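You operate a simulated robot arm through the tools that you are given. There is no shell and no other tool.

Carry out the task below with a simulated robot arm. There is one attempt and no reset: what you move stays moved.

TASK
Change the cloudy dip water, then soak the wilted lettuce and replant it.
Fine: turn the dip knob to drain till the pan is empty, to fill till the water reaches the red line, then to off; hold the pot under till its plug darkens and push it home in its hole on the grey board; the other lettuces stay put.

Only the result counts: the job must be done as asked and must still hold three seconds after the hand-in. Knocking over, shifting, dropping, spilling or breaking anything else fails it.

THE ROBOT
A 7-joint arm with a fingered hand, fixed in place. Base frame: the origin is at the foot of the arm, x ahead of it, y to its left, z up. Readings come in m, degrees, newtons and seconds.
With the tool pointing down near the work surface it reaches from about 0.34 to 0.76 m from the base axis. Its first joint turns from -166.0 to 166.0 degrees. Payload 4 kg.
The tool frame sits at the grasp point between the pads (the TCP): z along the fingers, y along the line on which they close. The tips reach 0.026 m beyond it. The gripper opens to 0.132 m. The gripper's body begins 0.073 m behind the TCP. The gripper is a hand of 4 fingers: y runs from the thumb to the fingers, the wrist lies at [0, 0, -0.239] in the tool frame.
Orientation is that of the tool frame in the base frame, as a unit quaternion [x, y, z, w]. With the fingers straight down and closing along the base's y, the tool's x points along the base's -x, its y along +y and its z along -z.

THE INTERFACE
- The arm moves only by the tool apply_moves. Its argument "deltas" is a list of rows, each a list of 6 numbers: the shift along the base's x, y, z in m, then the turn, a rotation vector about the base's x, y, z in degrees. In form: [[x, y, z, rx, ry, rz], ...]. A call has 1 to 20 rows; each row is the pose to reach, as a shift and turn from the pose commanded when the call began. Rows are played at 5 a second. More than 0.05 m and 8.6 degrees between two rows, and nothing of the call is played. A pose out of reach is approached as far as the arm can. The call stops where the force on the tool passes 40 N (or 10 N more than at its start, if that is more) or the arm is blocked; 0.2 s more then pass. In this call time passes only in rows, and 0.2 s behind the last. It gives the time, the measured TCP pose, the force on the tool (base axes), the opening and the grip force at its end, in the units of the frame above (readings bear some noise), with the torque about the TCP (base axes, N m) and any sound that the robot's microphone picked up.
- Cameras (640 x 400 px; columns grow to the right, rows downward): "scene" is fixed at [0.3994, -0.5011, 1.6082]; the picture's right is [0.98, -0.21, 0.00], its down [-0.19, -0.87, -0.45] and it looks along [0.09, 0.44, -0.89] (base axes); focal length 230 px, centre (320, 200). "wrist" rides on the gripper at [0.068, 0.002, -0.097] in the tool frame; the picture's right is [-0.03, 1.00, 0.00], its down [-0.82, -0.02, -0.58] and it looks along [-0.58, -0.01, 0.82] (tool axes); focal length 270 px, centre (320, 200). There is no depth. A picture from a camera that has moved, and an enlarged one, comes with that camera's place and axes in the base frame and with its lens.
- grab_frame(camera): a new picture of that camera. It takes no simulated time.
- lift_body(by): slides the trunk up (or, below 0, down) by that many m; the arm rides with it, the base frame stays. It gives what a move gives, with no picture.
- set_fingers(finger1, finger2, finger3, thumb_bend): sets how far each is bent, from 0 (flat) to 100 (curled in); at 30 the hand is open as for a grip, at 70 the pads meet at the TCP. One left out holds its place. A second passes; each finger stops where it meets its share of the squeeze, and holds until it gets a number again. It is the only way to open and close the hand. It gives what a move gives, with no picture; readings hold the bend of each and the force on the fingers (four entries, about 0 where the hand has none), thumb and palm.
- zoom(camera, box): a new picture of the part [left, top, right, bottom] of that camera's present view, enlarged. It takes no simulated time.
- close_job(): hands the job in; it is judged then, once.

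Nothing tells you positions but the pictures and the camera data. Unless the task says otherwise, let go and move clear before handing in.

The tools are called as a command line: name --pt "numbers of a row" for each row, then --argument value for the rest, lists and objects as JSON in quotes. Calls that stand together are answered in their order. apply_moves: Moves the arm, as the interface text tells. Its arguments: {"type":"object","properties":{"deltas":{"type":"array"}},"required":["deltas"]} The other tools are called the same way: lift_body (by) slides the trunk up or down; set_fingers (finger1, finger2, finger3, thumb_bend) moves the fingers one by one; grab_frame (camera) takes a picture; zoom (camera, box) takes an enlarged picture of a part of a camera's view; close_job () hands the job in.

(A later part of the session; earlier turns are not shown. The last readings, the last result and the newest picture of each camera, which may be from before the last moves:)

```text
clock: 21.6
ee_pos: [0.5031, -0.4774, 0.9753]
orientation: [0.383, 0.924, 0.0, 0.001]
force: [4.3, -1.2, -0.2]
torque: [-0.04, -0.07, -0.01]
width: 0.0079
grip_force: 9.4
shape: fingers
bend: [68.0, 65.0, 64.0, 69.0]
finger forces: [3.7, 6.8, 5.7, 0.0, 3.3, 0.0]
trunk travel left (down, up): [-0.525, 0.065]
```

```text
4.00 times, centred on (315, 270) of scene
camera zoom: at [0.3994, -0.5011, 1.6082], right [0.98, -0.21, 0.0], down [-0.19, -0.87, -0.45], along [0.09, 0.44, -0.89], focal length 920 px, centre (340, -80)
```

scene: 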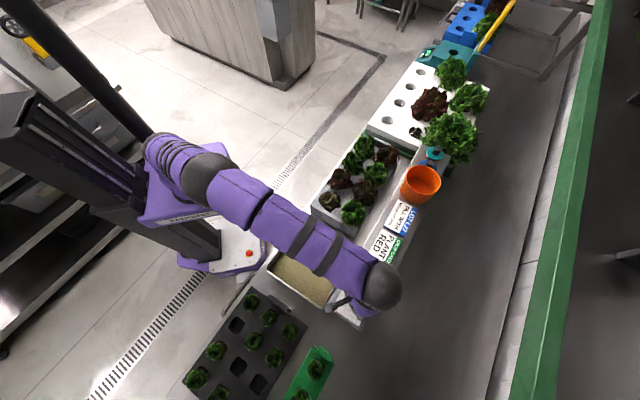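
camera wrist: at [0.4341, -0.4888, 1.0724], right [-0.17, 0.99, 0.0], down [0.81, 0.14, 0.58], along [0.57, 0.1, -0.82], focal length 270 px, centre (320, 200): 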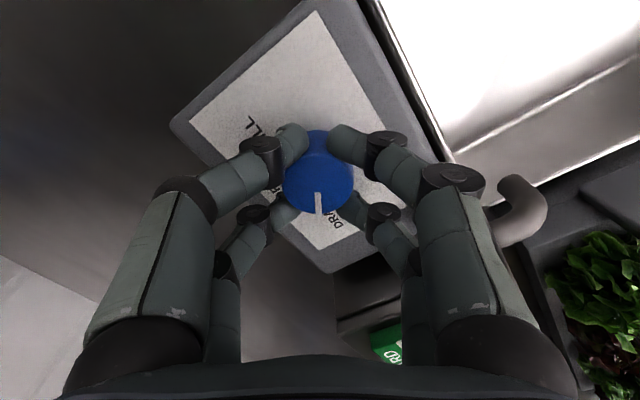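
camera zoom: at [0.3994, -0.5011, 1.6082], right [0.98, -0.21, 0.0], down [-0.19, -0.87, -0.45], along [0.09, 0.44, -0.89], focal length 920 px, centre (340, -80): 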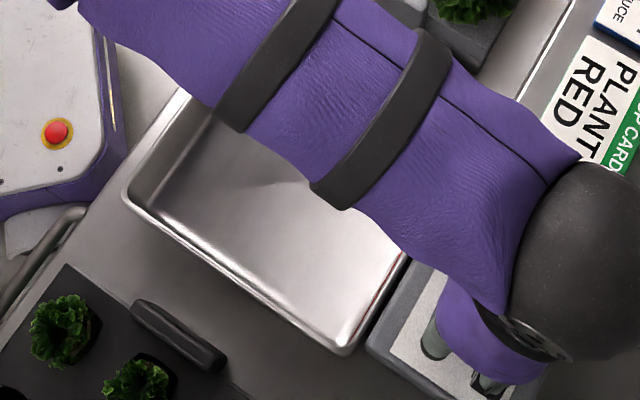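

The knob is back at OFF with no slip. Now I'll turn it to FILL.

apply_moves --pt "0 0 0 0 0 -8" --pt "0 0 0 0 0 -16" --pt "0 0 0 0 0 -24" --pt "0 0 0 0 0 -32" --pt "0 0 0 0 0 -40" --pt "0 0 0 0 0 -48" --pt "0 0 0 0 0 -56"

zoom --camera "scene" --box '[260, 220, 370, 320]'

zoom --camera "wrist" --box '[200, 90, 440, 240]'

zoom --camera "scene" --box '[310, 270, 350, 310]'

```text
clock: 23.2
ee_pos: [0.5042, -0.4765, 0.9742]
orientation: [0.773, 0.634, 0.0, 0.0]
force: [3.6, 2.0, 3.8]
torque: [0.02, -0.13, 0.0]
width: 0.008
grip_force: 10.9
shape: fingers
bend: [68.0, 65.0, 65.0, 69.0]
finger forces: [6.2, 6.0, 4.5, 0.0, 4.4, 0.0]
trunk travel left (down, up): [-0.525, 0.065]
```

```text
4.00 times, centred on (315, 270) of scene
camera zoom: at [0.3994, -0.5011, 1.6082], right [0.98, -0.21, 0.0], down [-0.19, -0.87, -0.45], along [0.09, 0.44, -0.89], focal length 920 px, centre (340, -80)
```

zoom: 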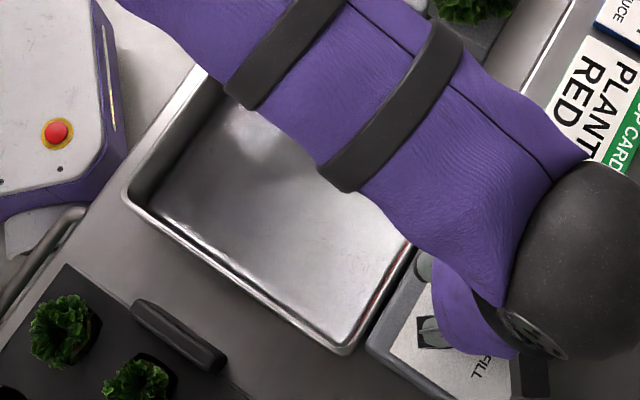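

```text
2.67 times, centred on (320, 165) of wrist
camera zoom: at [0.5179, -0.4097, 1.0719], right [0.98, -0.22, 0.0], down [-0.18, -0.8, 0.58], along [-0.13, -0.56, -0.82], focal length 721 px, centre (320, 293)
```

zoom: 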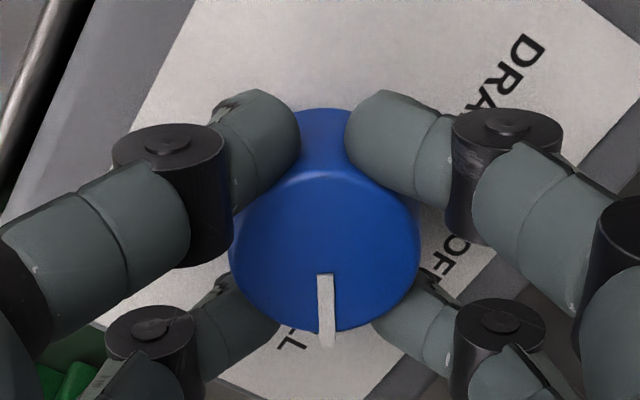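

```text
10.00 times, centred on (330, 290) of scene
camera zoom: at [0.3994, -0.5011, 1.6082], right [0.98, -0.21, 0.0], down [-0.19, -0.87, -0.45], along [0.09, 0.44, -0.89], focal length 2301 px, centre (220, -700)
```

zoom: 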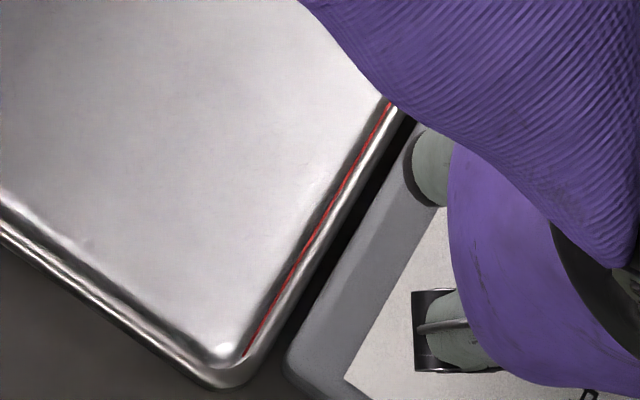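

apply_moves --pt "0 0 0 0 0 0" --pt "0 0 0 0 0 0" --pt "0 0 0 0 0 0" --pt "0 0 0 0 0 0"

zoom --camera "scene" --box '[260, 220, 370, 320]'

zoom --camera "scene" --box '[310, 270, 350, 310]'

```text
clock: 24.2
ee_pos: [0.5042, -0.4769, 0.9746]
orientation: [0.772, 0.636, 0.0, 0.001]
force: [2.8, 1.5, 4.0]
torque: [0.03, -0.09, 0.01]
width: 0.0084
grip_force: 10.1
shape: fingers
bend: [68.0, 65.0, 65.0, 69.0]
finger forces: [6.1, 6.3, 4.6, 0.0, 4.4, 0.0]
trunk travel left (down, up): [-0.525, 0.065]
```

```text
4.00 times, centred on (315, 270) of scene
camera zoom: at [0.3994, -0.5011, 1.6082], right [0.98, -0.21, 0.0], down [-0.19, -0.87, -0.45], along [0.09, 0.44, -0.89], focal length 920 px, centre (340, -80)
```

zoom: 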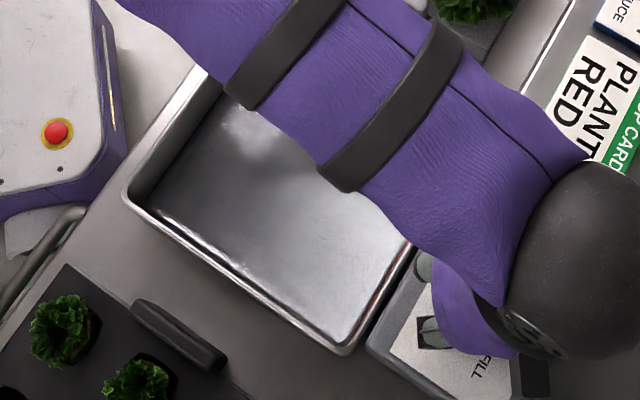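

```text
10.00 times, centred on (330, 290) of scene
camera zoom: at [0.3994, -0.5011, 1.6082], right [0.98, -0.21, 0.0], down [-0.19, -0.87, -0.45], along [0.09, 0.44, -0.89], focal length 2301 px, centre (220, -700)
```

zoom: 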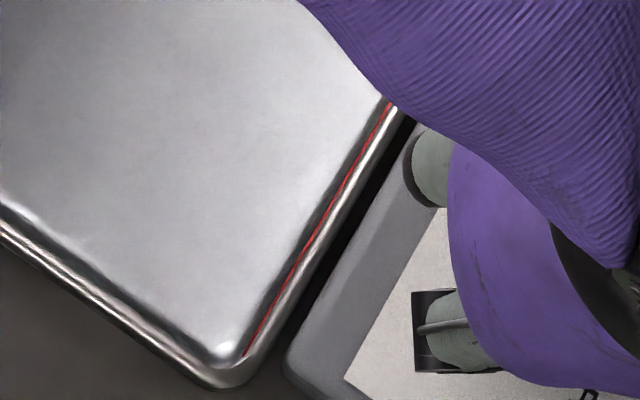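

zoom --camera "scene" --box '[265, 235, 313, 280]'

apply_moves --pt "0 0 0 0 0 0" --pt "0 0 0 0 0 0" --pt "0 0 0 0 0 0" --pt "0 0 0 0 0 0"

zoom --camera "scene" --box '[265, 235, 313, 280]'

zoom --camera "scene" --box '[310, 270, 350, 310]'

```text
8.89 times, centred on (289, 258) of scene
camera zoom: at [0.3994, -0.5011, 1.6082], right [0.98, -0.21, 0.0], down [-0.19, -0.87, -0.45], along [0.09, 0.44, -0.89], focal length 2045 px, centre (596, -311)
```

zoom: 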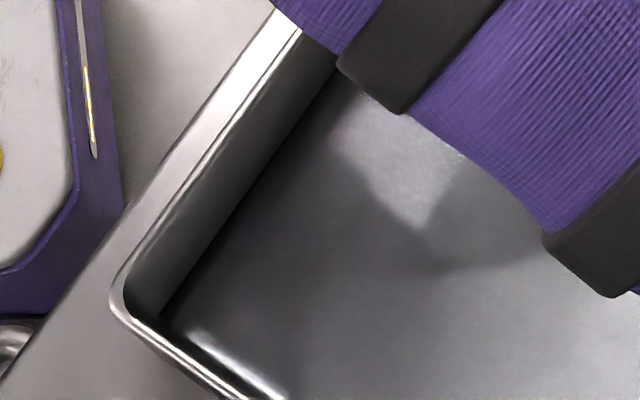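

```text
clock: 25.2
ee_pos: [0.5033, -0.4766, 0.9738]
orientation: [0.772, 0.636, 0.0, 0.0]
force: [3.7, 0.9, 4.3]
torque: [0.03, -0.11, 0.03]
width: 0.0083
grip_force: 10.9
shape: fingers
bend: [68.0, 66.0, 65.0, 69.0]
finger forces: [5.6, 7.1, 4.6, 0.1, 4.3, 0.0]
trunk travel left (down, up): [-0.525, 0.065]
```

```text
8.89 times, centred on (289, 258) of scene
camera zoom: at [0.3994, -0.5011, 1.6082], right [0.98, -0.21, 0.0], down [-0.19, -0.87, -0.45], along [0.09, 0.44, -0.89], focal length 2045 px, centre (596, -311)
```

zoom: 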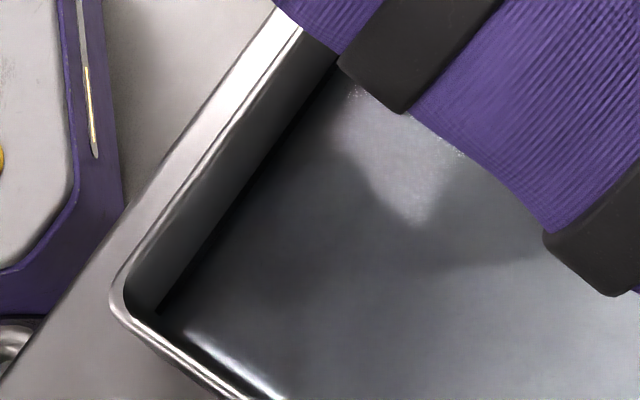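

```text
10.00 times, centred on (330, 290) of scene
camera zoom: at [0.3994, -0.5011, 1.6082], right [0.98, -0.21, 0.0], down [-0.19, -0.87, -0.45], along [0.09, 0.44, -0.89], focal length 2301 px, centre (220, -700)
```

zoom: 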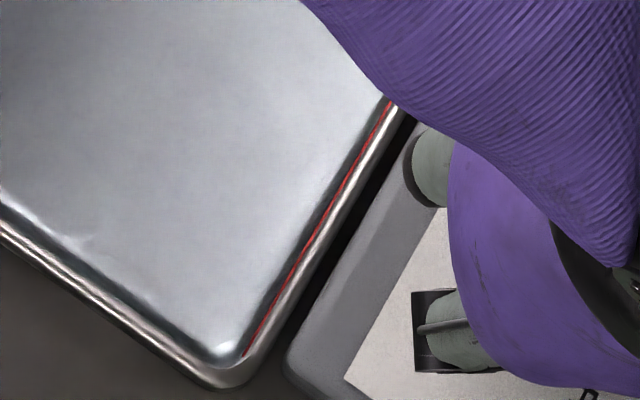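

zoom --camera "scene" --box '[326, 280, 346, 300]'

apply_moves --pt "0 0 0 0 0 0" --pt "0 0 0 0 0 0"

zoom --camera "scene" --box '[326, 280, 346, 300]'

zoom --camera "scene" --box '[265, 235, 313, 280]'

```text
16.00 times, centred on (336, 290) of scene
camera zoom: at [0.3994, -0.5011, 1.6082], right [0.98, -0.21, 0.0], down [-0.19, -0.87, -0.45], along [0.09, 0.44, -0.89], focal length 3681 px, centre (64, -1240)
```

zoom: 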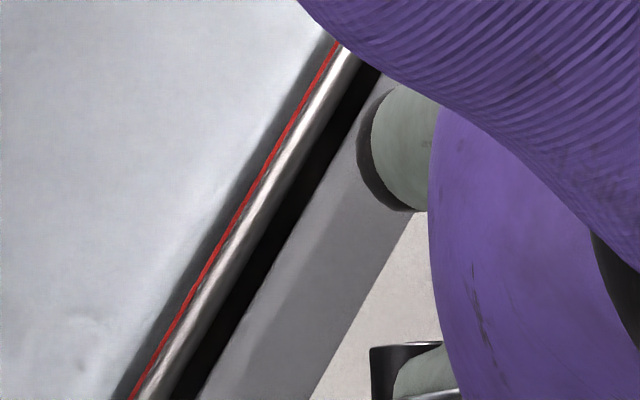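

```text
clock: 25.8
ee_pos: [0.5036, -0.4765, 0.9739]
orientation: [0.771, 0.636, 0.0, 0.0]
force: [2.1, 0.6, 3.5]
torque: [0.01, -0.09, -0.01]
width: 0.0082
grip_force: 10.8
shape: fingers
bend: [68.0, 65.0, 65.0, 69.0]
finger forces: [5.8, 6.5, 5.1, 0.0, 4.2, 0.0]
trunk travel left (down, up): [-0.525, 0.065]
```

```text
16.00 times, centred on (336, 290) of scene
camera zoom: at [0.3994, -0.5011, 1.6082], right [0.98, -0.21, 0.0], down [-0.19, -0.87, -0.45], along [0.09, 0.44, -0.89], focal length 3681 px, centre (64, -1240)
```

zoom: 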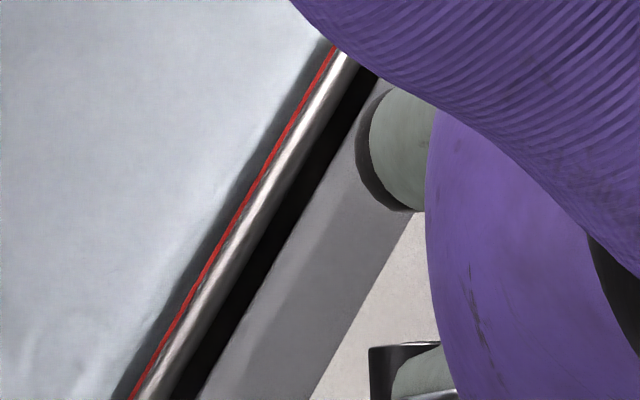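

```text
8.89 times, centred on (289, 258) of scene
camera zoom: at [0.3994, -0.5011, 1.6082], right [0.98, -0.21, 0.0], down [-0.19, -0.87, -0.45], along [0.09, 0.44, -0.89], focal length 2045 px, centre (596, -311)
```

zoom: 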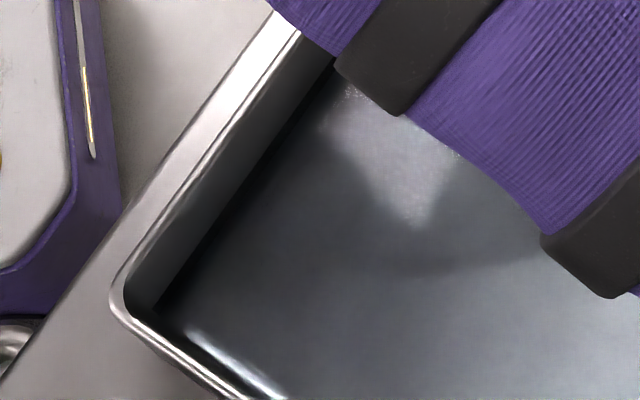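

apply_moves --pt "0 0 0 0 0 0" --pt "0 0 0 0 0 0" --pt "0 0 0 0 0 0" --pt "0 0 0 0 0 0" --pt "0 0 0 0 0 0"

zoom --camera "scene" --box '[326, 280, 346, 300]'

zoom --camera "scene" --box '[265, 235, 313, 280]'

```text
clock: 27.0
ee_pos: [0.5037, -0.476, 0.9748]
orientation: [0.772, 0.636, 0.0, 0.0]
force: [2.2, 3.4, 4.1]
torque: [0.05, -0.08, -0.01]
width: 0.008
grip_force: 10.7
shape: fingers
bend: [68.0, 66.0, 65.0, 69.0]
finger forces: [6.3, 6.3, 4.7, 0.1, 4.7, 0.0]
trunk travel left (down, up): [-0.525, 0.065]
```

```text
16.00 times, centred on (336, 290) of scene
camera zoom: at [0.3994, -0.5011, 1.6082], right [0.98, -0.21, 0.0], down [-0.19, -0.87, -0.45], along [0.09, 0.44, -0.89], focal length 3681 px, centre (64, -1240)
```

zoom: 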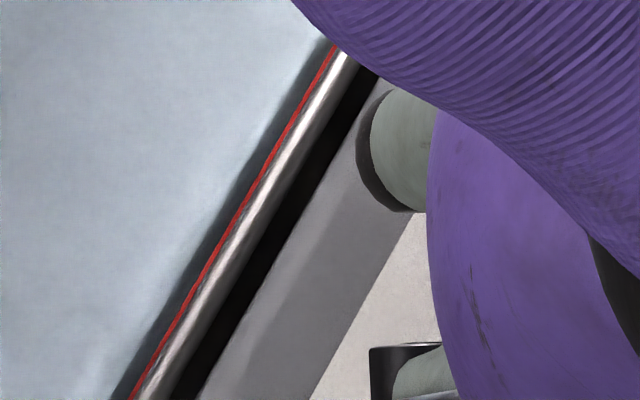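

```text
8.89 times, centred on (289, 258) of scene
camera zoom: at [0.3994, -0.5011, 1.6082], right [0.98, -0.21, 0.0], down [-0.19, -0.87, -0.45], along [0.09, 0.44, -0.89], focal length 2045 px, centre (596, -311)
```

zoom: 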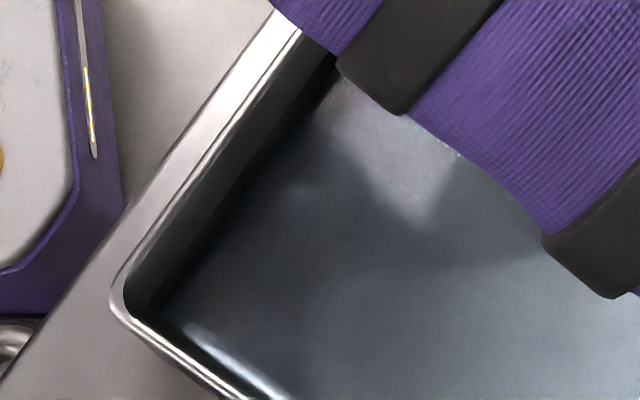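

zoom --camera "scene" --box '[266, 248, 294, 272]'

zoom --camera "scene" --box '[310, 270, 350, 310]'

```text
16.00 times, centred on (280, 260) of scene
camera zoom: at [0.3994, -0.5011, 1.6082], right [0.98, -0.21, 0.0], down [-0.19, -0.87, -0.45], along [0.09, 0.44, -0.89], focal length 3681 px, centre (960, -760)
```

zoom: 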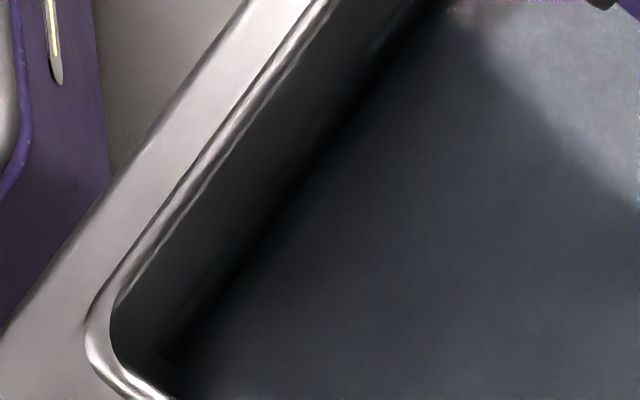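

```text
10.00 times, centred on (330, 290) of scene
camera zoom: at [0.3994, -0.5011, 1.6082], right [0.98, -0.21, 0.0], down [-0.19, -0.87, -0.45], along [0.09, 0.44, -0.89], focal length 2301 px, centre (220, -700)
```

zoom: 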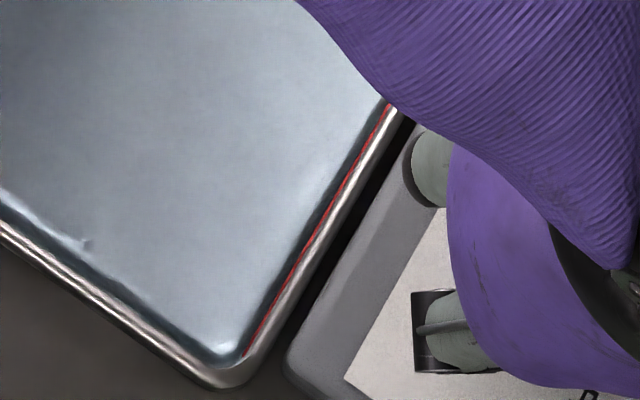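

The level seems to be nearing the line. I'd rather undershoot, so I'll turn the knob to OFF now and inspect the level properly.

apply_moves --pt "0 0 0 0 0 8.5" --pt "0 0 0 0 0 17" --pt "0 0 0 0 0 25.5" --pt "0 0 0 0 0 34" --pt "0 0 0 0 0 42" --pt "0 0 0 0 0 50" --pt "0 0 0 0 0 56"

zoom --camera "wrist" --box '[200, 90, 440, 240]'

zoom --camera "scene" --box '[266, 248, 294, 272]'

zoom --camera "scene" --box '[310, 270, 350, 310]'

```text
clock: 28.6
ee_pos: [0.5027, -0.4782, 0.974]
orientation: [0.383, 0.924, 0.0, 0.001]
force: [1.2, -2.0, -0.1]
torque: [-0.06, -0.03, -0.02]
width: 0.0081
grip_force: 10.9
shape: fingers
bend: [68.0, 66.0, 65.0, 69.0]
finger forces: [4.2, 6.9, 6.2, 0.1, 3.8, 0.1]
trunk travel left (down, up): [-0.525, 0.065]
```

```text
2.67 times, centred on (320, 165) of wrist
camera zoom: at [0.4545, -0.4278, 1.072], right [0.72, 0.69, 0.0], down [0.56, -0.59, 0.58], along [0.4, -0.42, -0.82], focal length 721 px, centre (320, 293)
```

zoom: 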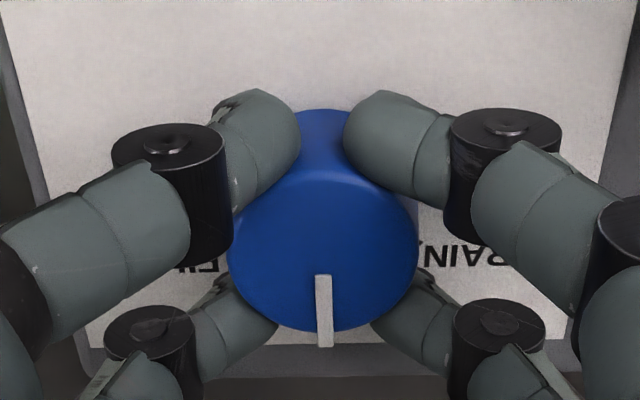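

```text
16.00 times, centred on (280, 260) of scene
camera zoom: at [0.3994, -0.5011, 1.6082], right [0.98, -0.21, 0.0], down [-0.19, -0.87, -0.45], along [0.09, 0.44, -0.89], focal length 3681 px, centre (960, -760)
```

zoom: 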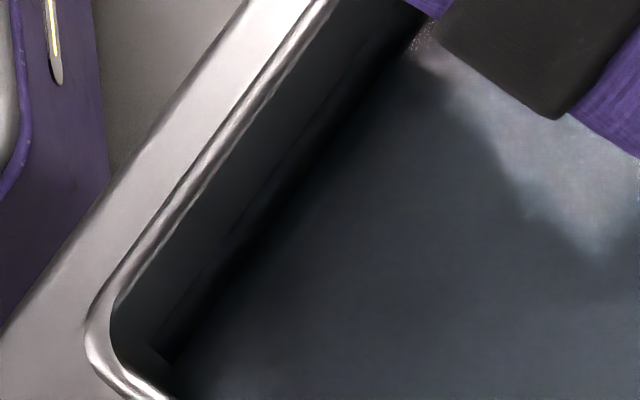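

```text
10.00 times, centred on (330, 290) of scene
camera zoom: at [0.3994, -0.5011, 1.6082], right [0.98, -0.21, 0.0], down [-0.19, -0.87, -0.45], along [0.09, 0.44, -0.89], focal length 2301 px, centre (220, -700)
```

zoom: 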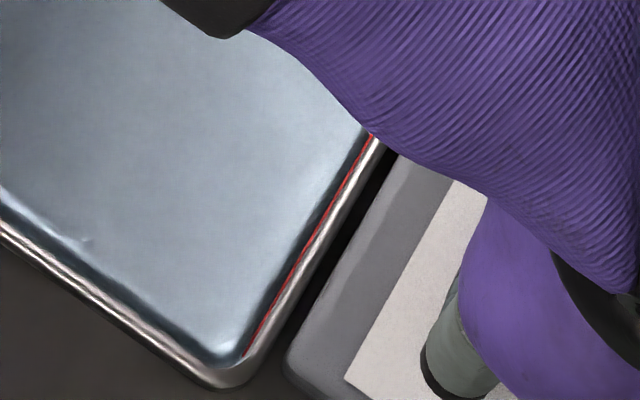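

The knob reads OFF. I'll release it, lift clear, and look at the red line and water from the robot side.

set_fingers --finger1 51 --finger2 51 --finger3 51 --thumb_bend 51

apply_moves --pt "0 0 0.02 0 0 0" --pt "0 0 0.05 0 0 0" --pt "0 0 0.08 0 0 0" --pt "-0.03 0.03 0.08 0 0 0" --pt "-0.06 0.065 0.08 0 0 0" --pt "-0.09 0.1 0.08 0 0 0" --pt "-0.122 0.137 0.08 0 0 0" --pt "-0.122 0.137 0.045 0 0 0" --pt "-0.122 0.137 0.015 0 0 0"

grab_frame --camera "wrist"

grab_frame --camera "scene"

```text
clock: 29.6
ee_pos: [0.5026, -0.4774, 0.9755]
orientation: [0.383, 0.924, 0.001, 0.0]
force: [0.3, 0.4, -0.1]
torque: [0.0, 0.04, 0.0]
width: 0.0616
grip_force: 0.0
shape: fingers
bend: [51.0, 51.0, 51.0, 51.0]
finger forces: [0.0, 0.0, 0.0, 0.1, 0.0, 0.0]
trunk travel left (down, up): [-0.525, 0.065]
```

```text
clock: 31.6
ee_pos: [0.3775, -0.3412, 0.9874]
orientation: [0.383, 0.924, -0.001, 0.0]
force: [0.1, 0.7, 0.4]
torque: [0.03, -0.01, 0.02]
width: 0.0619
grip_force: 0.0
shape: fingers
bend: [51.0, 51.0, 51.0, 51.0]
finger forces: [0.0, 0.0, 0.0, 0.1, 0.0, 0.0]
trunk travel left (down, up): [-0.525, 0.065]
```

```text
taken
camera wrist: at [0.3296, -0.2922, 1.0843], right [0.72, 0.69, 0.0], down [0.56, -0.59, 0.58], along [0.4, -0.42, -0.82], focal length 270 px, centre (320, 200)
```

wrist: 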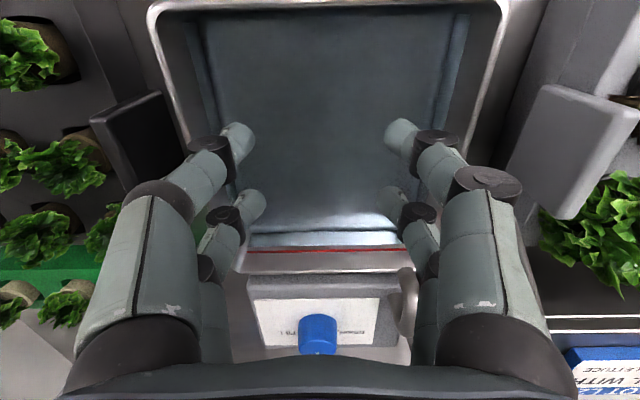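

```text
taken
```

scene: 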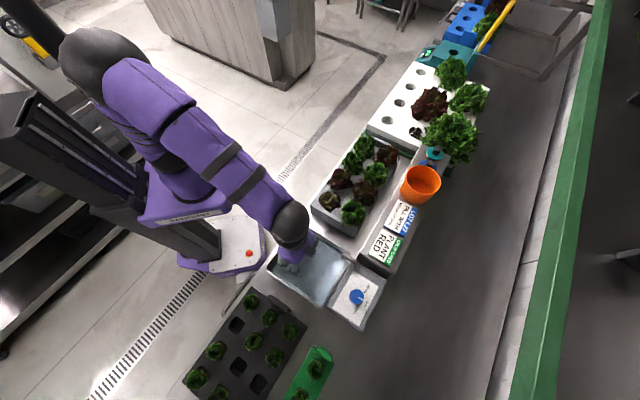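

zoom --camera "wrist" --box '[230, 200, 430, 320]'

zoom --camera "wrist" --box '[270, 225, 370, 285]'

zoom --camera "scene" --box '[300, 240, 400, 340]'

zoom --camera "scene" --box '[335, 275, 385, 325]'

```text
3.20 times, centred on (330, 260) of wrist
camera zoom: at [0.3296, -0.2922, 1.0843], right [0.72, 0.69, 0.0], down [0.56, -0.59, 0.58], along [0.4, -0.42, -0.82], focal length 865 px, centre (288, 8)
```

zoom: 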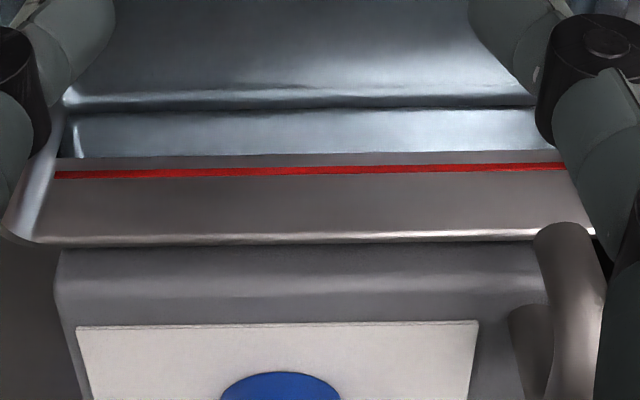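

```text
6.40 times, centred on (320, 255) of wrist
camera zoom: at [0.3296, -0.2922, 1.0843], right [0.72, 0.69, 0.0], down [0.56, -0.59, 0.58], along [0.4, -0.42, -0.82], focal length 1730 px, centre (320, -152)
```

zoom: 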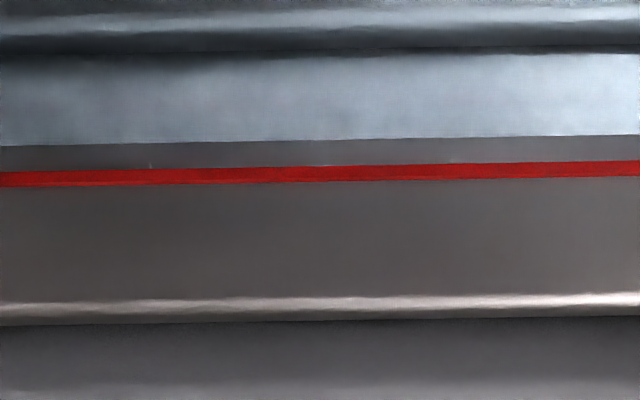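

```text
4.00 times, centred on (350, 290) of scene
camera zoom: at [0.3994, -0.5011, 1.6082], right [0.98, -0.21, 0.0], down [-0.19, -0.87, -0.45], along [0.09, 0.44, -0.89], focal length 920 px, centre (200, -160)
```

zoom: 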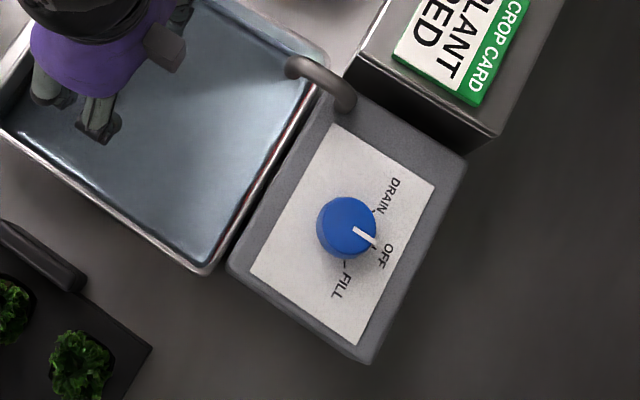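

```text
8.00 times, centred on (360, 300) of scene
camera zoom: at [0.3994, -0.5011, 1.6082], right [0.98, -0.21, 0.0], down [-0.19, -0.87, -0.45], along [0.09, 0.44, -0.89], focal length 1840 px, centre (0, -600)
```

zoom: 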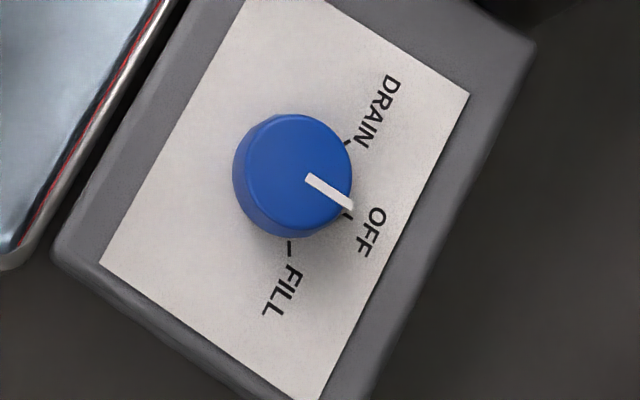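

The close view shows the clear water stopping about 5 mm below the red line, and the knob is properly at OFF. I'll go back, grip the knob again and top up with a short turn to FILL.

apply_moves --pt "0 0 0.035 0 0 0" --pt "0 0 0.065 0 0 0" --pt "0.03 -0.034 0.065 0 0 0" --pt "0.06 -0.068 0.065 0 0 0" --pt "0.09 -0.102 0.065 0 0 0" --pt "0.122 -0.137 0.065 0 0 0" --pt "0.122 -0.137 0.04 0 0 0" --pt "0.122 -0.137 0.015 0 0 0" --pt "0.122 -0.137 -0.002 0 0 0" --pt "0.122 -0.137 -0.015 0 0 0"

set_fingers --finger1 70 --finger2 70 --finger3 70 --thumb_bend 70

zoom --camera "wrist" --box '[200, 90, 440, 240]'

```text
clock: 33.8
ee_pos: [0.502, -0.4787, 0.9736]
orientation: [0.383, 0.924, 0.0, 0.0]
force: [-0.6, -0.1, 1.0]
torque: [0.01, 0.01, 0.02]
width: 0.0621
grip_force: 0.0
shape: fingers
bend: [51.0, 51.0, 51.0, 51.0]
finger forces: [0.1, 0.1, 0.1, 0.0, 0.1, 0.0]
trunk travel left (down, up): [-0.525, 0.065]
```

```text
clock: 34.8
ee_pos: [0.5019, -0.4778, 0.9736]
orientation: [0.383, 0.924, 0.0, -0.001]
force: [-0.9, 0.0, -3.3]
torque: [0.01, 0.02, -0.05]
width: 0.0108
grip_force: 6.2
shape: fingers
bend: [67.0, 64.0, 65.0, 68.0]
finger forces: [2.5, 4.2, 3.6, 0.0, 2.7, 0.1]
trunk travel left (down, up): [-0.525, 0.065]
```

```text
2.67 times, centred on (320, 165) of wrist
camera zoom: at [0.4547, -0.4278, 1.071], right [0.73, 0.69, 0.0], down [0.56, -0.59, 0.58], along [0.4, -0.42, -0.82], focal length 721 px, centre (320, 293)
```

zoom: 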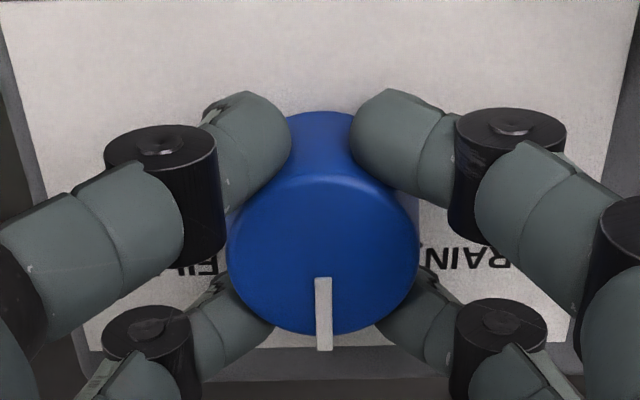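

apply_moves --pt "0 0 0 0 0 -8" --pt "0 0 0 0 0 -16" --pt "0 0 0 0 0 -24" --pt "0 0 0 0 0 -32" --pt "0 0 0 0 0 -40" --pt "0 0 0 0 0 -48" --pt "0 0 0 0 0 -56" --pt "0 0 0 0 0 -56" --pt "0 0 0 0 0 -48" --pt "0 0 0 0 0 -40" --pt "0 0 0 0 0 -32" --pt "0 0 0 0 0 -24" --pt "0 0 0 0 0 -16" --pt "0 0 0 0 0 -8" --pt "0 0 0 0 0 0"

zoom --camera "wrist" --box '[200, 90, 440, 240]'

set_fingers --finger1 51 --finger2 51 --finger3 51 --thumb_bend 51

apply_moves --pt "0 0 0.02 0 0 0" --pt "0 0 0.05 0 0 0" --pt "0 0 0.08 0 0 0" --pt "-0.03 0.03 0.08 0 0 0" --pt "-0.06 0.065 0.08 0 0 0" --pt "-0.09 0.1 0.08 0 0 0" --pt "-0.122 0.137 0.08 0 0 0" --pt "-0.122 0.137 0.045 0 0 0" --pt "-0.122 0.137 0.015 0 0 0"

zoom --camera "wrist" --box '[270, 225, 370, 285]'

zoom --camera "wrist" --box '[230, 200, 430, 320]'

zoom --camera "scene" --box '[335, 275, 385, 325]'

```text
clock: 38.0
ee_pos: [0.5025, -0.4784, 0.9757]
orientation: [0.382, 0.924, 0.0, 0.0]
force: [-1.1, -1.0, -6.0]
torque: [-0.04, 0.0, 0.02]
width: 0.0103
grip_force: 7.1
shape: fingers
bend: [66.0, 64.0, 65.0, 68.0]
finger forces: [2.9, 4.2, 4.7, 0.1, 3.2, 0.0]
trunk travel left (down, up): [-0.525, 0.065]
```

```text
2.67 times, centred on (320, 165) of wrist
camera zoom: at [0.4546, -0.4282, 1.072], right [0.72, 0.69, 0.0], down [0.56, -0.59, 0.58], along [0.4, -0.42, -0.82], focal length 721 px, centre (320, 293)
```

zoom: 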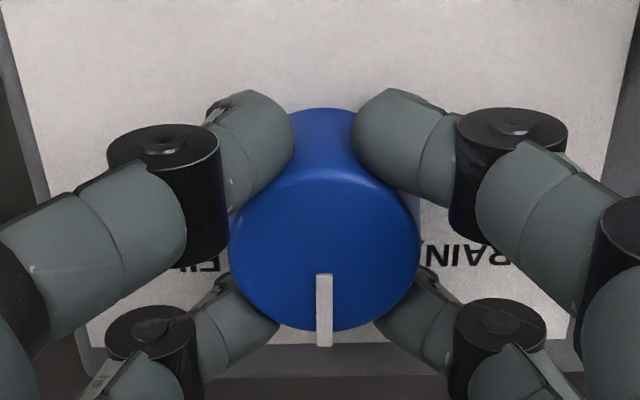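

```text
clock: 39.0
ee_pos: [0.5033, -0.4781, 0.9748]
orientation: [0.383, 0.924, 0.0, 0.0]
force: [-0.1, -0.4, 1.0]
torque: [0.01, -0.02, -0.02]
width: 0.0621
grip_force: 0.1
shape: fingers
bend: [51.0, 51.0, 51.0, 51.0]
finger forces: [0.0, 0.0, 0.0, 0.0, 0.0, 0.0]
trunk travel left (down, up): [-0.525, 0.065]
```

```text
clock: 41.0
ee_pos: [0.3808, -0.3411, 0.9896]
orientation: [0.382, 0.924, 0.0, 0.0]
force: [0.2, -0.2, 0.7]
torque: [-0.02, -0.01, -0.01]
width: 0.0622
grip_force: 0.1
shape: fingers
bend: [51.0, 51.0, 51.0, 51.0]
finger forces: [0.1, 0.1, 0.1, 0.0, 0.1, 0.0]
trunk travel left (down, up): [-0.525, 0.065]
```

```text
6.40 times, centred on (320, 255) of wrist
camera zoom: at [0.3329, -0.2916, 1.0869], right [0.72, 0.69, 0.0], down [0.56, -0.59, 0.58], along [0.4, -0.42, -0.82], focal length 1730 px, centre (320, -152)
```

zoom: 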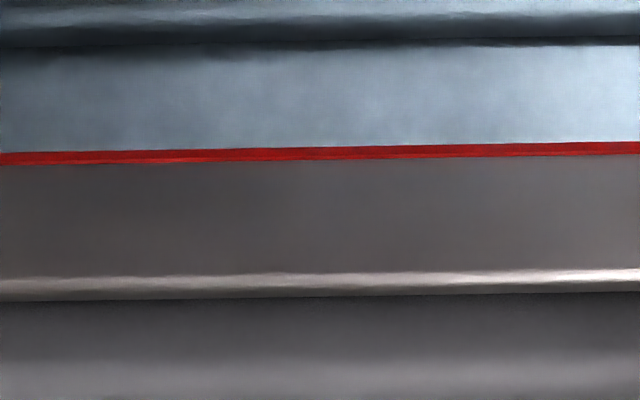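

```text
3.20 times, centred on (330, 260) of wrist
camera zoom: at [0.3329, -0.2916, 1.0869], right [0.72, 0.69, 0.0], down [0.56, -0.59, 0.58], along [0.4, -0.42, -0.82], focal length 865 px, centre (288, 8)
```

zoom: 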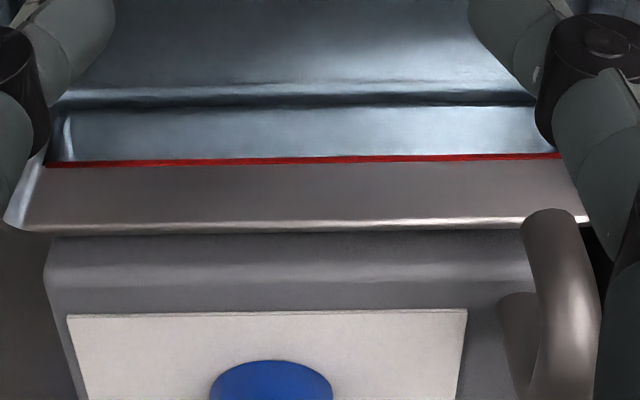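

```text
8.00 times, centred on (360, 300) of scene
camera zoom: at [0.3994, -0.5011, 1.6082], right [0.98, -0.21, 0.0], down [-0.19, -0.87, -0.45], along [0.09, 0.44, -0.89], focal length 1840 px, centre (0, -600)
```

zoom: 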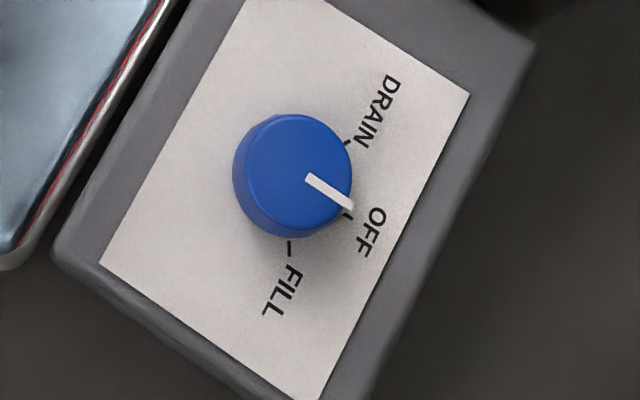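

The water now meets the red line and the knob is at OFF, so the water change is done. Next is the wilted pot: I'll raise the hand and turn it 90° so the fingers close across the bench, clear of the neighbouring heads. Then I'll hover over the pot at about (0.497, -0.178).

apply_moves --pt "0 0 0.035 0 0 7.5" --pt "0 0 0.0713 0 0 15" --pt "0.0117 0.0162 0.0713 0 0 22.5" --pt "0.0233 0.0325 0.0713 0 0 30" --pt "0.035 0.0487 0.0713 0 0 37.5" --pt "0.0466 0.065 0.0713 0 0 45" --pt "0.0583 0.0812 0.0713 0 0 52.5" --pt "0.07 0.0974 0.0713 0 0 60" --pt "0.0816 0.1137 0.0713 0 0 67.5" --pt "0.0933 0.1299 0.0713 0 0 75" --pt "0.105 0.1462 0.0713 0 0 82.5" --pt "0.1166 0.1624 0.0713 0 0 90"

grab_frame --camera "wrist"

grab_frame --camera "scene"

zoom --camera "wrist" --box '[220, 40, 420, 160]'

```text
clock: 43.6
ee_pos: [0.4962, -0.1779, 1.0603]
orientation: [-0.384, 0.923, 0.001, 0.0]
force: [-0.6, 0.6, 1.1]
torque: [-0.01, 0.0, -0.01]
width: 0.0619
grip_force: 0.1
shape: fingers
bend: [51.0, 51.0, 51.0, 51.0]
finger forces: [0.0, 0.1, 0.0, 0.0, 0.1, 0.1]
trunk travel left (down, up): [-0.525, 0.065]
```

```text
taken
camera wrist: at [0.4452, -0.224, 1.1586], right [-0.69, 0.72, 0.0], down [0.59, 0.56, 0.58], along [0.42, 0.4, -0.82], focal length 270 px, centre (320, 200)
```

wrist: 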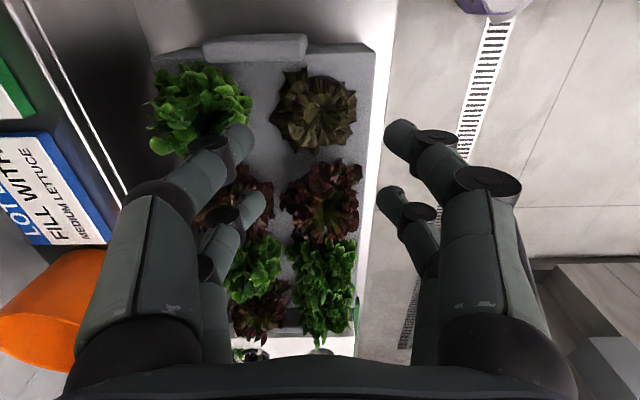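

```text
taken
```

scene: 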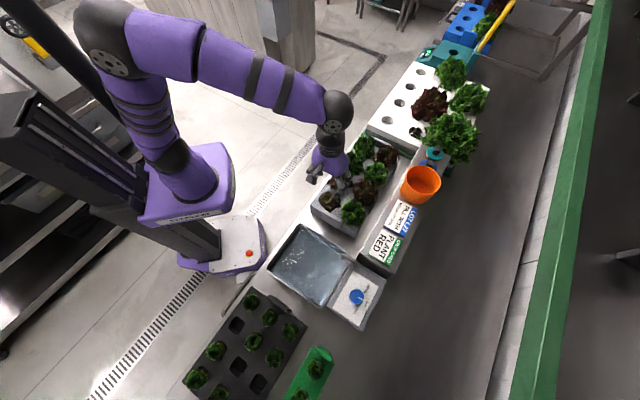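

```text
3.20 times, centred on (320, 100) of wrist
camera zoom: at [0.4452, -0.224, 1.1586], right [-0.69, 0.72, 0.0], down [0.59, 0.56, 0.58], along [0.42, 0.4, -0.82], focal length 865 px, centre (320, 520)
```

zoom: 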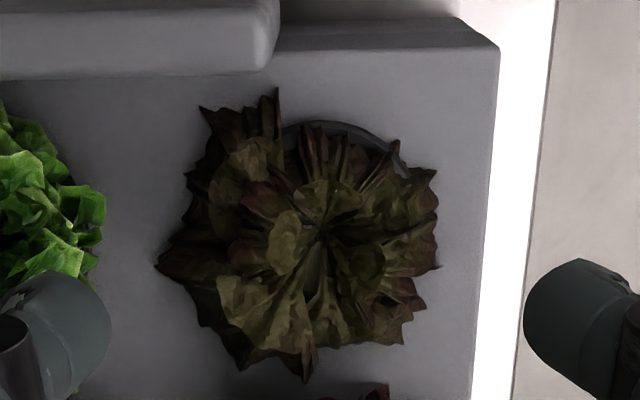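

The pot rim is centred under the TCP to within about a millimetre, and the neighbouring heads leave room on both sides. I'll set the opening to about 72 mm and come down carefully.

set_fingers --finger1 48 --finger2 48 --finger3 48 --thumb_bend 48

apply_moves --pt "0 0 -0.03 0 0 0" --pt "0 0 -0.055 0 0 0" --pt "0 0 -0.075 0 0 0" --pt "0 0 -0.09 0 0 0"

grab_frame --camera "wrist"

zoom --camera "wrist" --box '[200, 70, 440, 230]'

zoom --camera "scene" --box '[290, 140, 390, 230]'

```text
clock: 44.6
ee_pos: [0.4953, -0.1781, 1.0609]
orientation: [-0.383, 0.924, 0.001, -0.001]
force: [0.2, 0.2, -0.1]
torque: [-0.01, -0.03, -0.01]
width: 0.0721
grip_force: 0.0
shape: fingers
bend: [48.0, 48.0, 48.0, 48.0]
finger forces: [0.0, 0.0, 0.0, 0.0, 0.1, 0.0]
trunk travel left (down, up): [-0.525, 0.065]
```

```text
clock: 45.6
ee_pos: [0.4956, -0.1783, 0.97]
orientation: [-0.383, 0.924, 0.0, -0.001]
force: [-0.4, 1.0, -1.1]
torque: [0.01, 0.01, 0.01]
width: 0.0722
grip_force: 0.0
shape: fingers
bend: [48.0, 48.0, 48.0, 48.0]
finger forces: [0.1, 0.0, 0.1, 0.1, 0.1, 0.0]
trunk travel left (down, up): [-0.525, 0.065]
```

```text
taken
camera wrist: at [0.4461, -0.2255, 1.0674], right [-0.69, 0.72, 0.0], down [0.59, 0.56, 0.58], along [0.42, 0.4, -0.82], focal length 270 px, centre (320, 200)
```

wrist: 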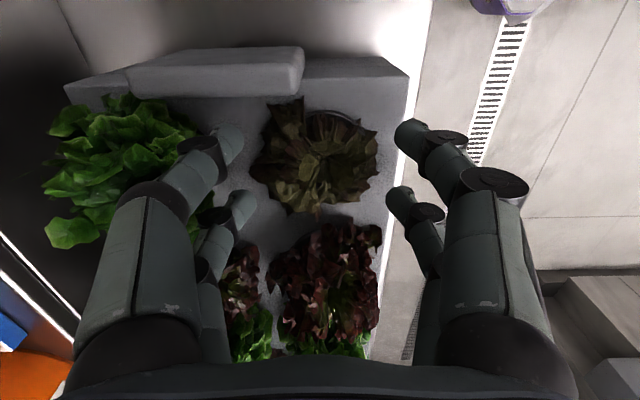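

```text
2.50 times, centred on (320, 150) of wrist
camera zoom: at [0.4461, -0.2255, 1.0674], right [-0.69, 0.72, 0.0], down [0.59, 0.56, 0.58], along [0.42, 0.4, -0.82], focal length 676 px, centre (320, 325)
```

zoom: 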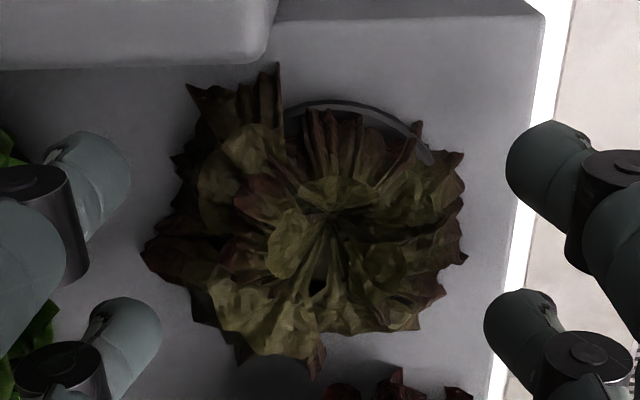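

```text
4.44 times, centred on (340, 185) of scene
camera zoom: at [0.3994, -0.5011, 1.6082], right [0.98, -0.21, 0.0], down [-0.19, -0.87, -0.45], along [0.09, 0.44, -0.89], focal length 1022 px, centre (231, 267)
```

zoom: 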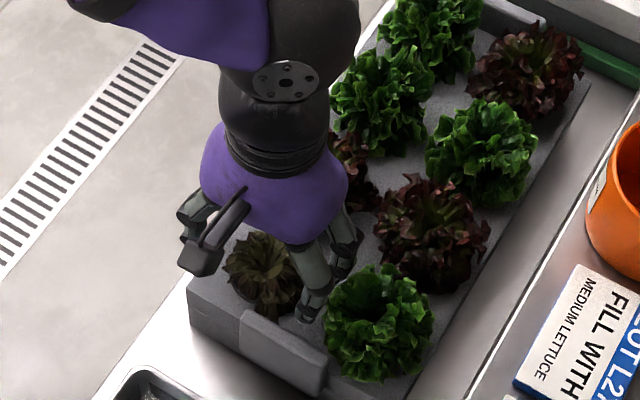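

apply_moves --pt "-0.0014 0.0014 -0.01 0 0 0" --pt "-0.0014 0.0014 -0.018 0 0 0" --pt "-0.0014 0.0014 -0.023 0 0 0" --pt "-0.0014 0.0014 -0.027 0 0 0"

zoom --camera "wrist" --box '[180, 70, 460, 240]'

zoom --camera "scene" --box '[310, 170, 370, 225]'

```text
clock: 46.6
ee_pos: [0.4967, -0.1784, 0.9513]
orientation: [-0.383, 0.924, -0.006, 0.004]
force: [-4.3, 0.6, 18.6]
torque: [-0.41, -0.25, -0.06]
width: 0.0727
grip_force: 9.9
shape: fingers
bend: [47.0, 47.0, 51.0, 49.0]
finger forces: [2.3, 1.8, 7.5, 0.0, 7.8, 0.0]
trunk travel left (down, up): [-0.525, 0.065]
stopped in row 4: the force on the tool passed its limit at 44 N (the readings are from after the stop); the commanded pose is now the measured one
```

```text
2.29 times, centred on (320, 155) of wrist
camera zoom: at [0.445, -0.2247, 1.0486], right [-0.69, 0.72, -0.02], down [0.58, 0.57, 0.58], along [0.43, 0.39, -0.81], focal length 618 px, centre (320, 303)
```

zoom: 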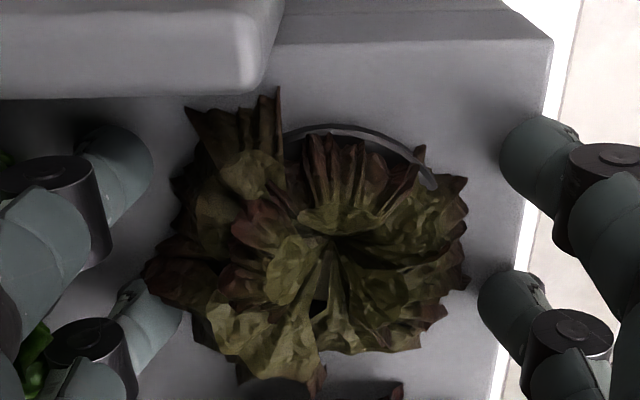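

```text
7.27 times, centred on (340, 198) of scene
camera zoom: at [0.3994, -0.5011, 1.6082], right [0.98, -0.21, 0.0], down [-0.19, -0.87, -0.45], along [0.09, 0.44, -0.89], focal length 1673 px, centre (174, 218)
```

zoom: 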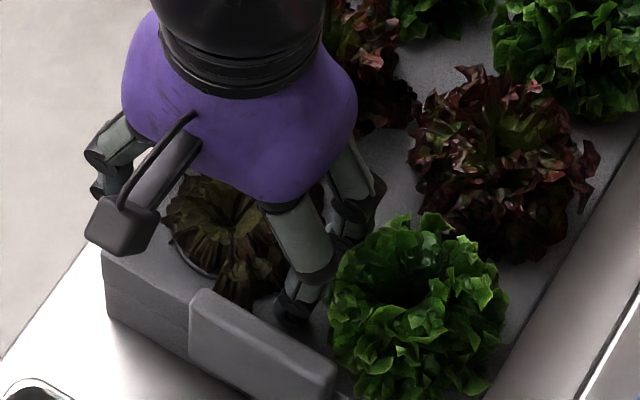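

The fingertips touched the board, so its top is a little higher than I estimated. I'll back off 3 mm, level the hand and close on the head just above the board.

apply_moves --pt "0 0 0.002 0.2 0.3 0" --pt "0 0 0.0035 0.46 0.69 0" --pt "0 0 0.0035 0.46 0.69 0"

zoom --camera "wrist" --box '[180, 70, 460, 240]'

```text
clock: 47.4
ee_pos: [0.4962, -0.1793, 0.9524]
orientation: [-0.383, 0.924, 0.0, -0.001]
force: [-0.7, 0.6, 11.8]
torque: [-0.33, -0.45, -0.01]
width: 0.0728
grip_force: 6.6
shape: fingers
bend: [48.0, 48.0, 50.0, 48.0]
finger forces: [0.0, 0.1, 7.9, 0.1, 4.0, 0.1]
trunk travel left (down, up): [-0.525, 0.065]
```

```text
2.29 times, centred on (320, 155) of wrist
camera zoom: at [0.4457, -0.2249, 1.0497], right [-0.69, 0.72, 0.0], down [0.59, 0.56, 0.58], along [0.42, 0.4, -0.82], focal length 618 px, centre (320, 303)
```

zoom: 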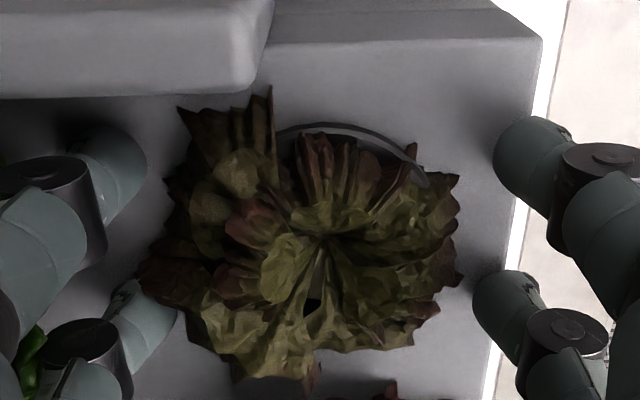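

apply_moves --pt "0 0 0.001 0 0 0" --pt "0 0 0.002 0 0 0" --pt "0 0 0.002 0 0 0"

```text
clock: 48.2
ee_pos: [0.4974, -0.1768, 0.954]
orientation: [-0.383, 0.924, 0.003, -0.001]
force: [-0.9, -0.1, 0.3]
torque: [0.03, -0.02, 0.05]
width: 0.0731
grip_force: 0.0
shape: fingers
bend: [48.0, 48.0, 48.0, 48.0]
finger forces: [0.0, 0.0, 0.1, 0.1, 0.0, 0.0]
trunk travel left (down, up): [-0.525, 0.065]
```

The fingertips are free of contact now, so I'll close gradually and watch the finger forces.

set_fingers --finger1 55 --finger2 55 --finger3 55 --thumb_bend 55

zoom --camera "wrist" --box '[180, 70, 460, 240]'

```text
clock: 49.2
ee_pos: [0.4972, -0.1783, 0.9533]
orientation: [-0.383, 0.924, 0.002, -0.002]
force: [0.0, -0.2, -0.6]
torque: [0.03, 0.02, -0.01]
width: 0.0495
grip_force: 0.0
shape: fingers
bend: [55.0, 55.0, 55.0, 55.0]
finger forces: [0.0, 0.1, 0.0, 0.1, 0.1, 0.0]
trunk travel left (down, up): [-0.525, 0.065]
```

```text
2.29 times, centred on (320, 155) of wrist
camera zoom: at [0.4471, -0.2251, 1.051], right [-0.69, 0.72, 0.0], down [0.59, 0.56, 0.58], along [0.42, 0.4, -0.82], focal length 618 px, centre (320, 303)
```

zoom: 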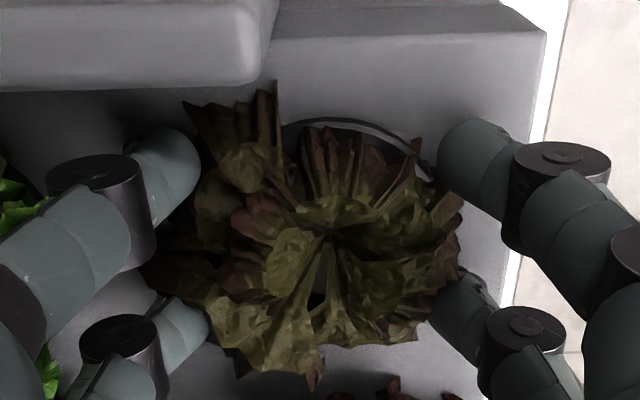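

set_fingers --finger1 60 --finger2 60 --finger3 60 --thumb_bend 60

zoom --camera "wrist" --box '[180, 70, 460, 240]'

```text
clock: 50.2
ee_pos: [0.497, -0.1778, 0.9536]
orientation: [-0.382, 0.924, 0.003, 0.0]
force: [-0.2, 0.1, 0.8]
torque: [0.02, -0.01, 0.02]
width: 0.0337
grip_force: 0.8
shape: fingers
bend: [59.0, 59.0, 59.0, 60.0]
finger forces: [0.4, 0.8, 0.3, 0.0, 0.1, 0.1]
trunk travel left (down, up): [-0.525, 0.065]
```

```text
2.29 times, centred on (320, 155) of wrist
camera zoom: at [0.447, -0.225, 1.051], right [-0.69, 0.72, 0.0], down [0.59, 0.56, 0.58], along [0.42, 0.4, -0.82], focal length 618 px, centre (320, 303)
```

zoom: 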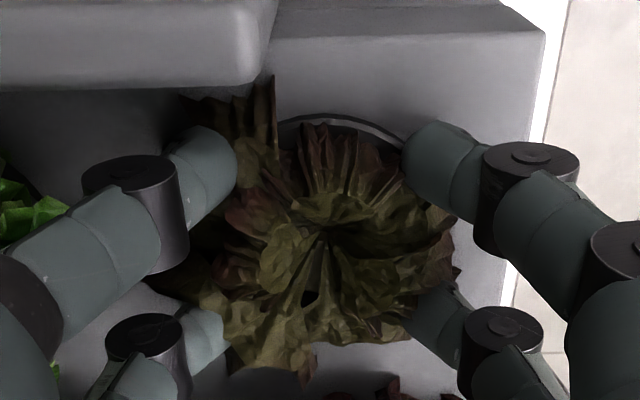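

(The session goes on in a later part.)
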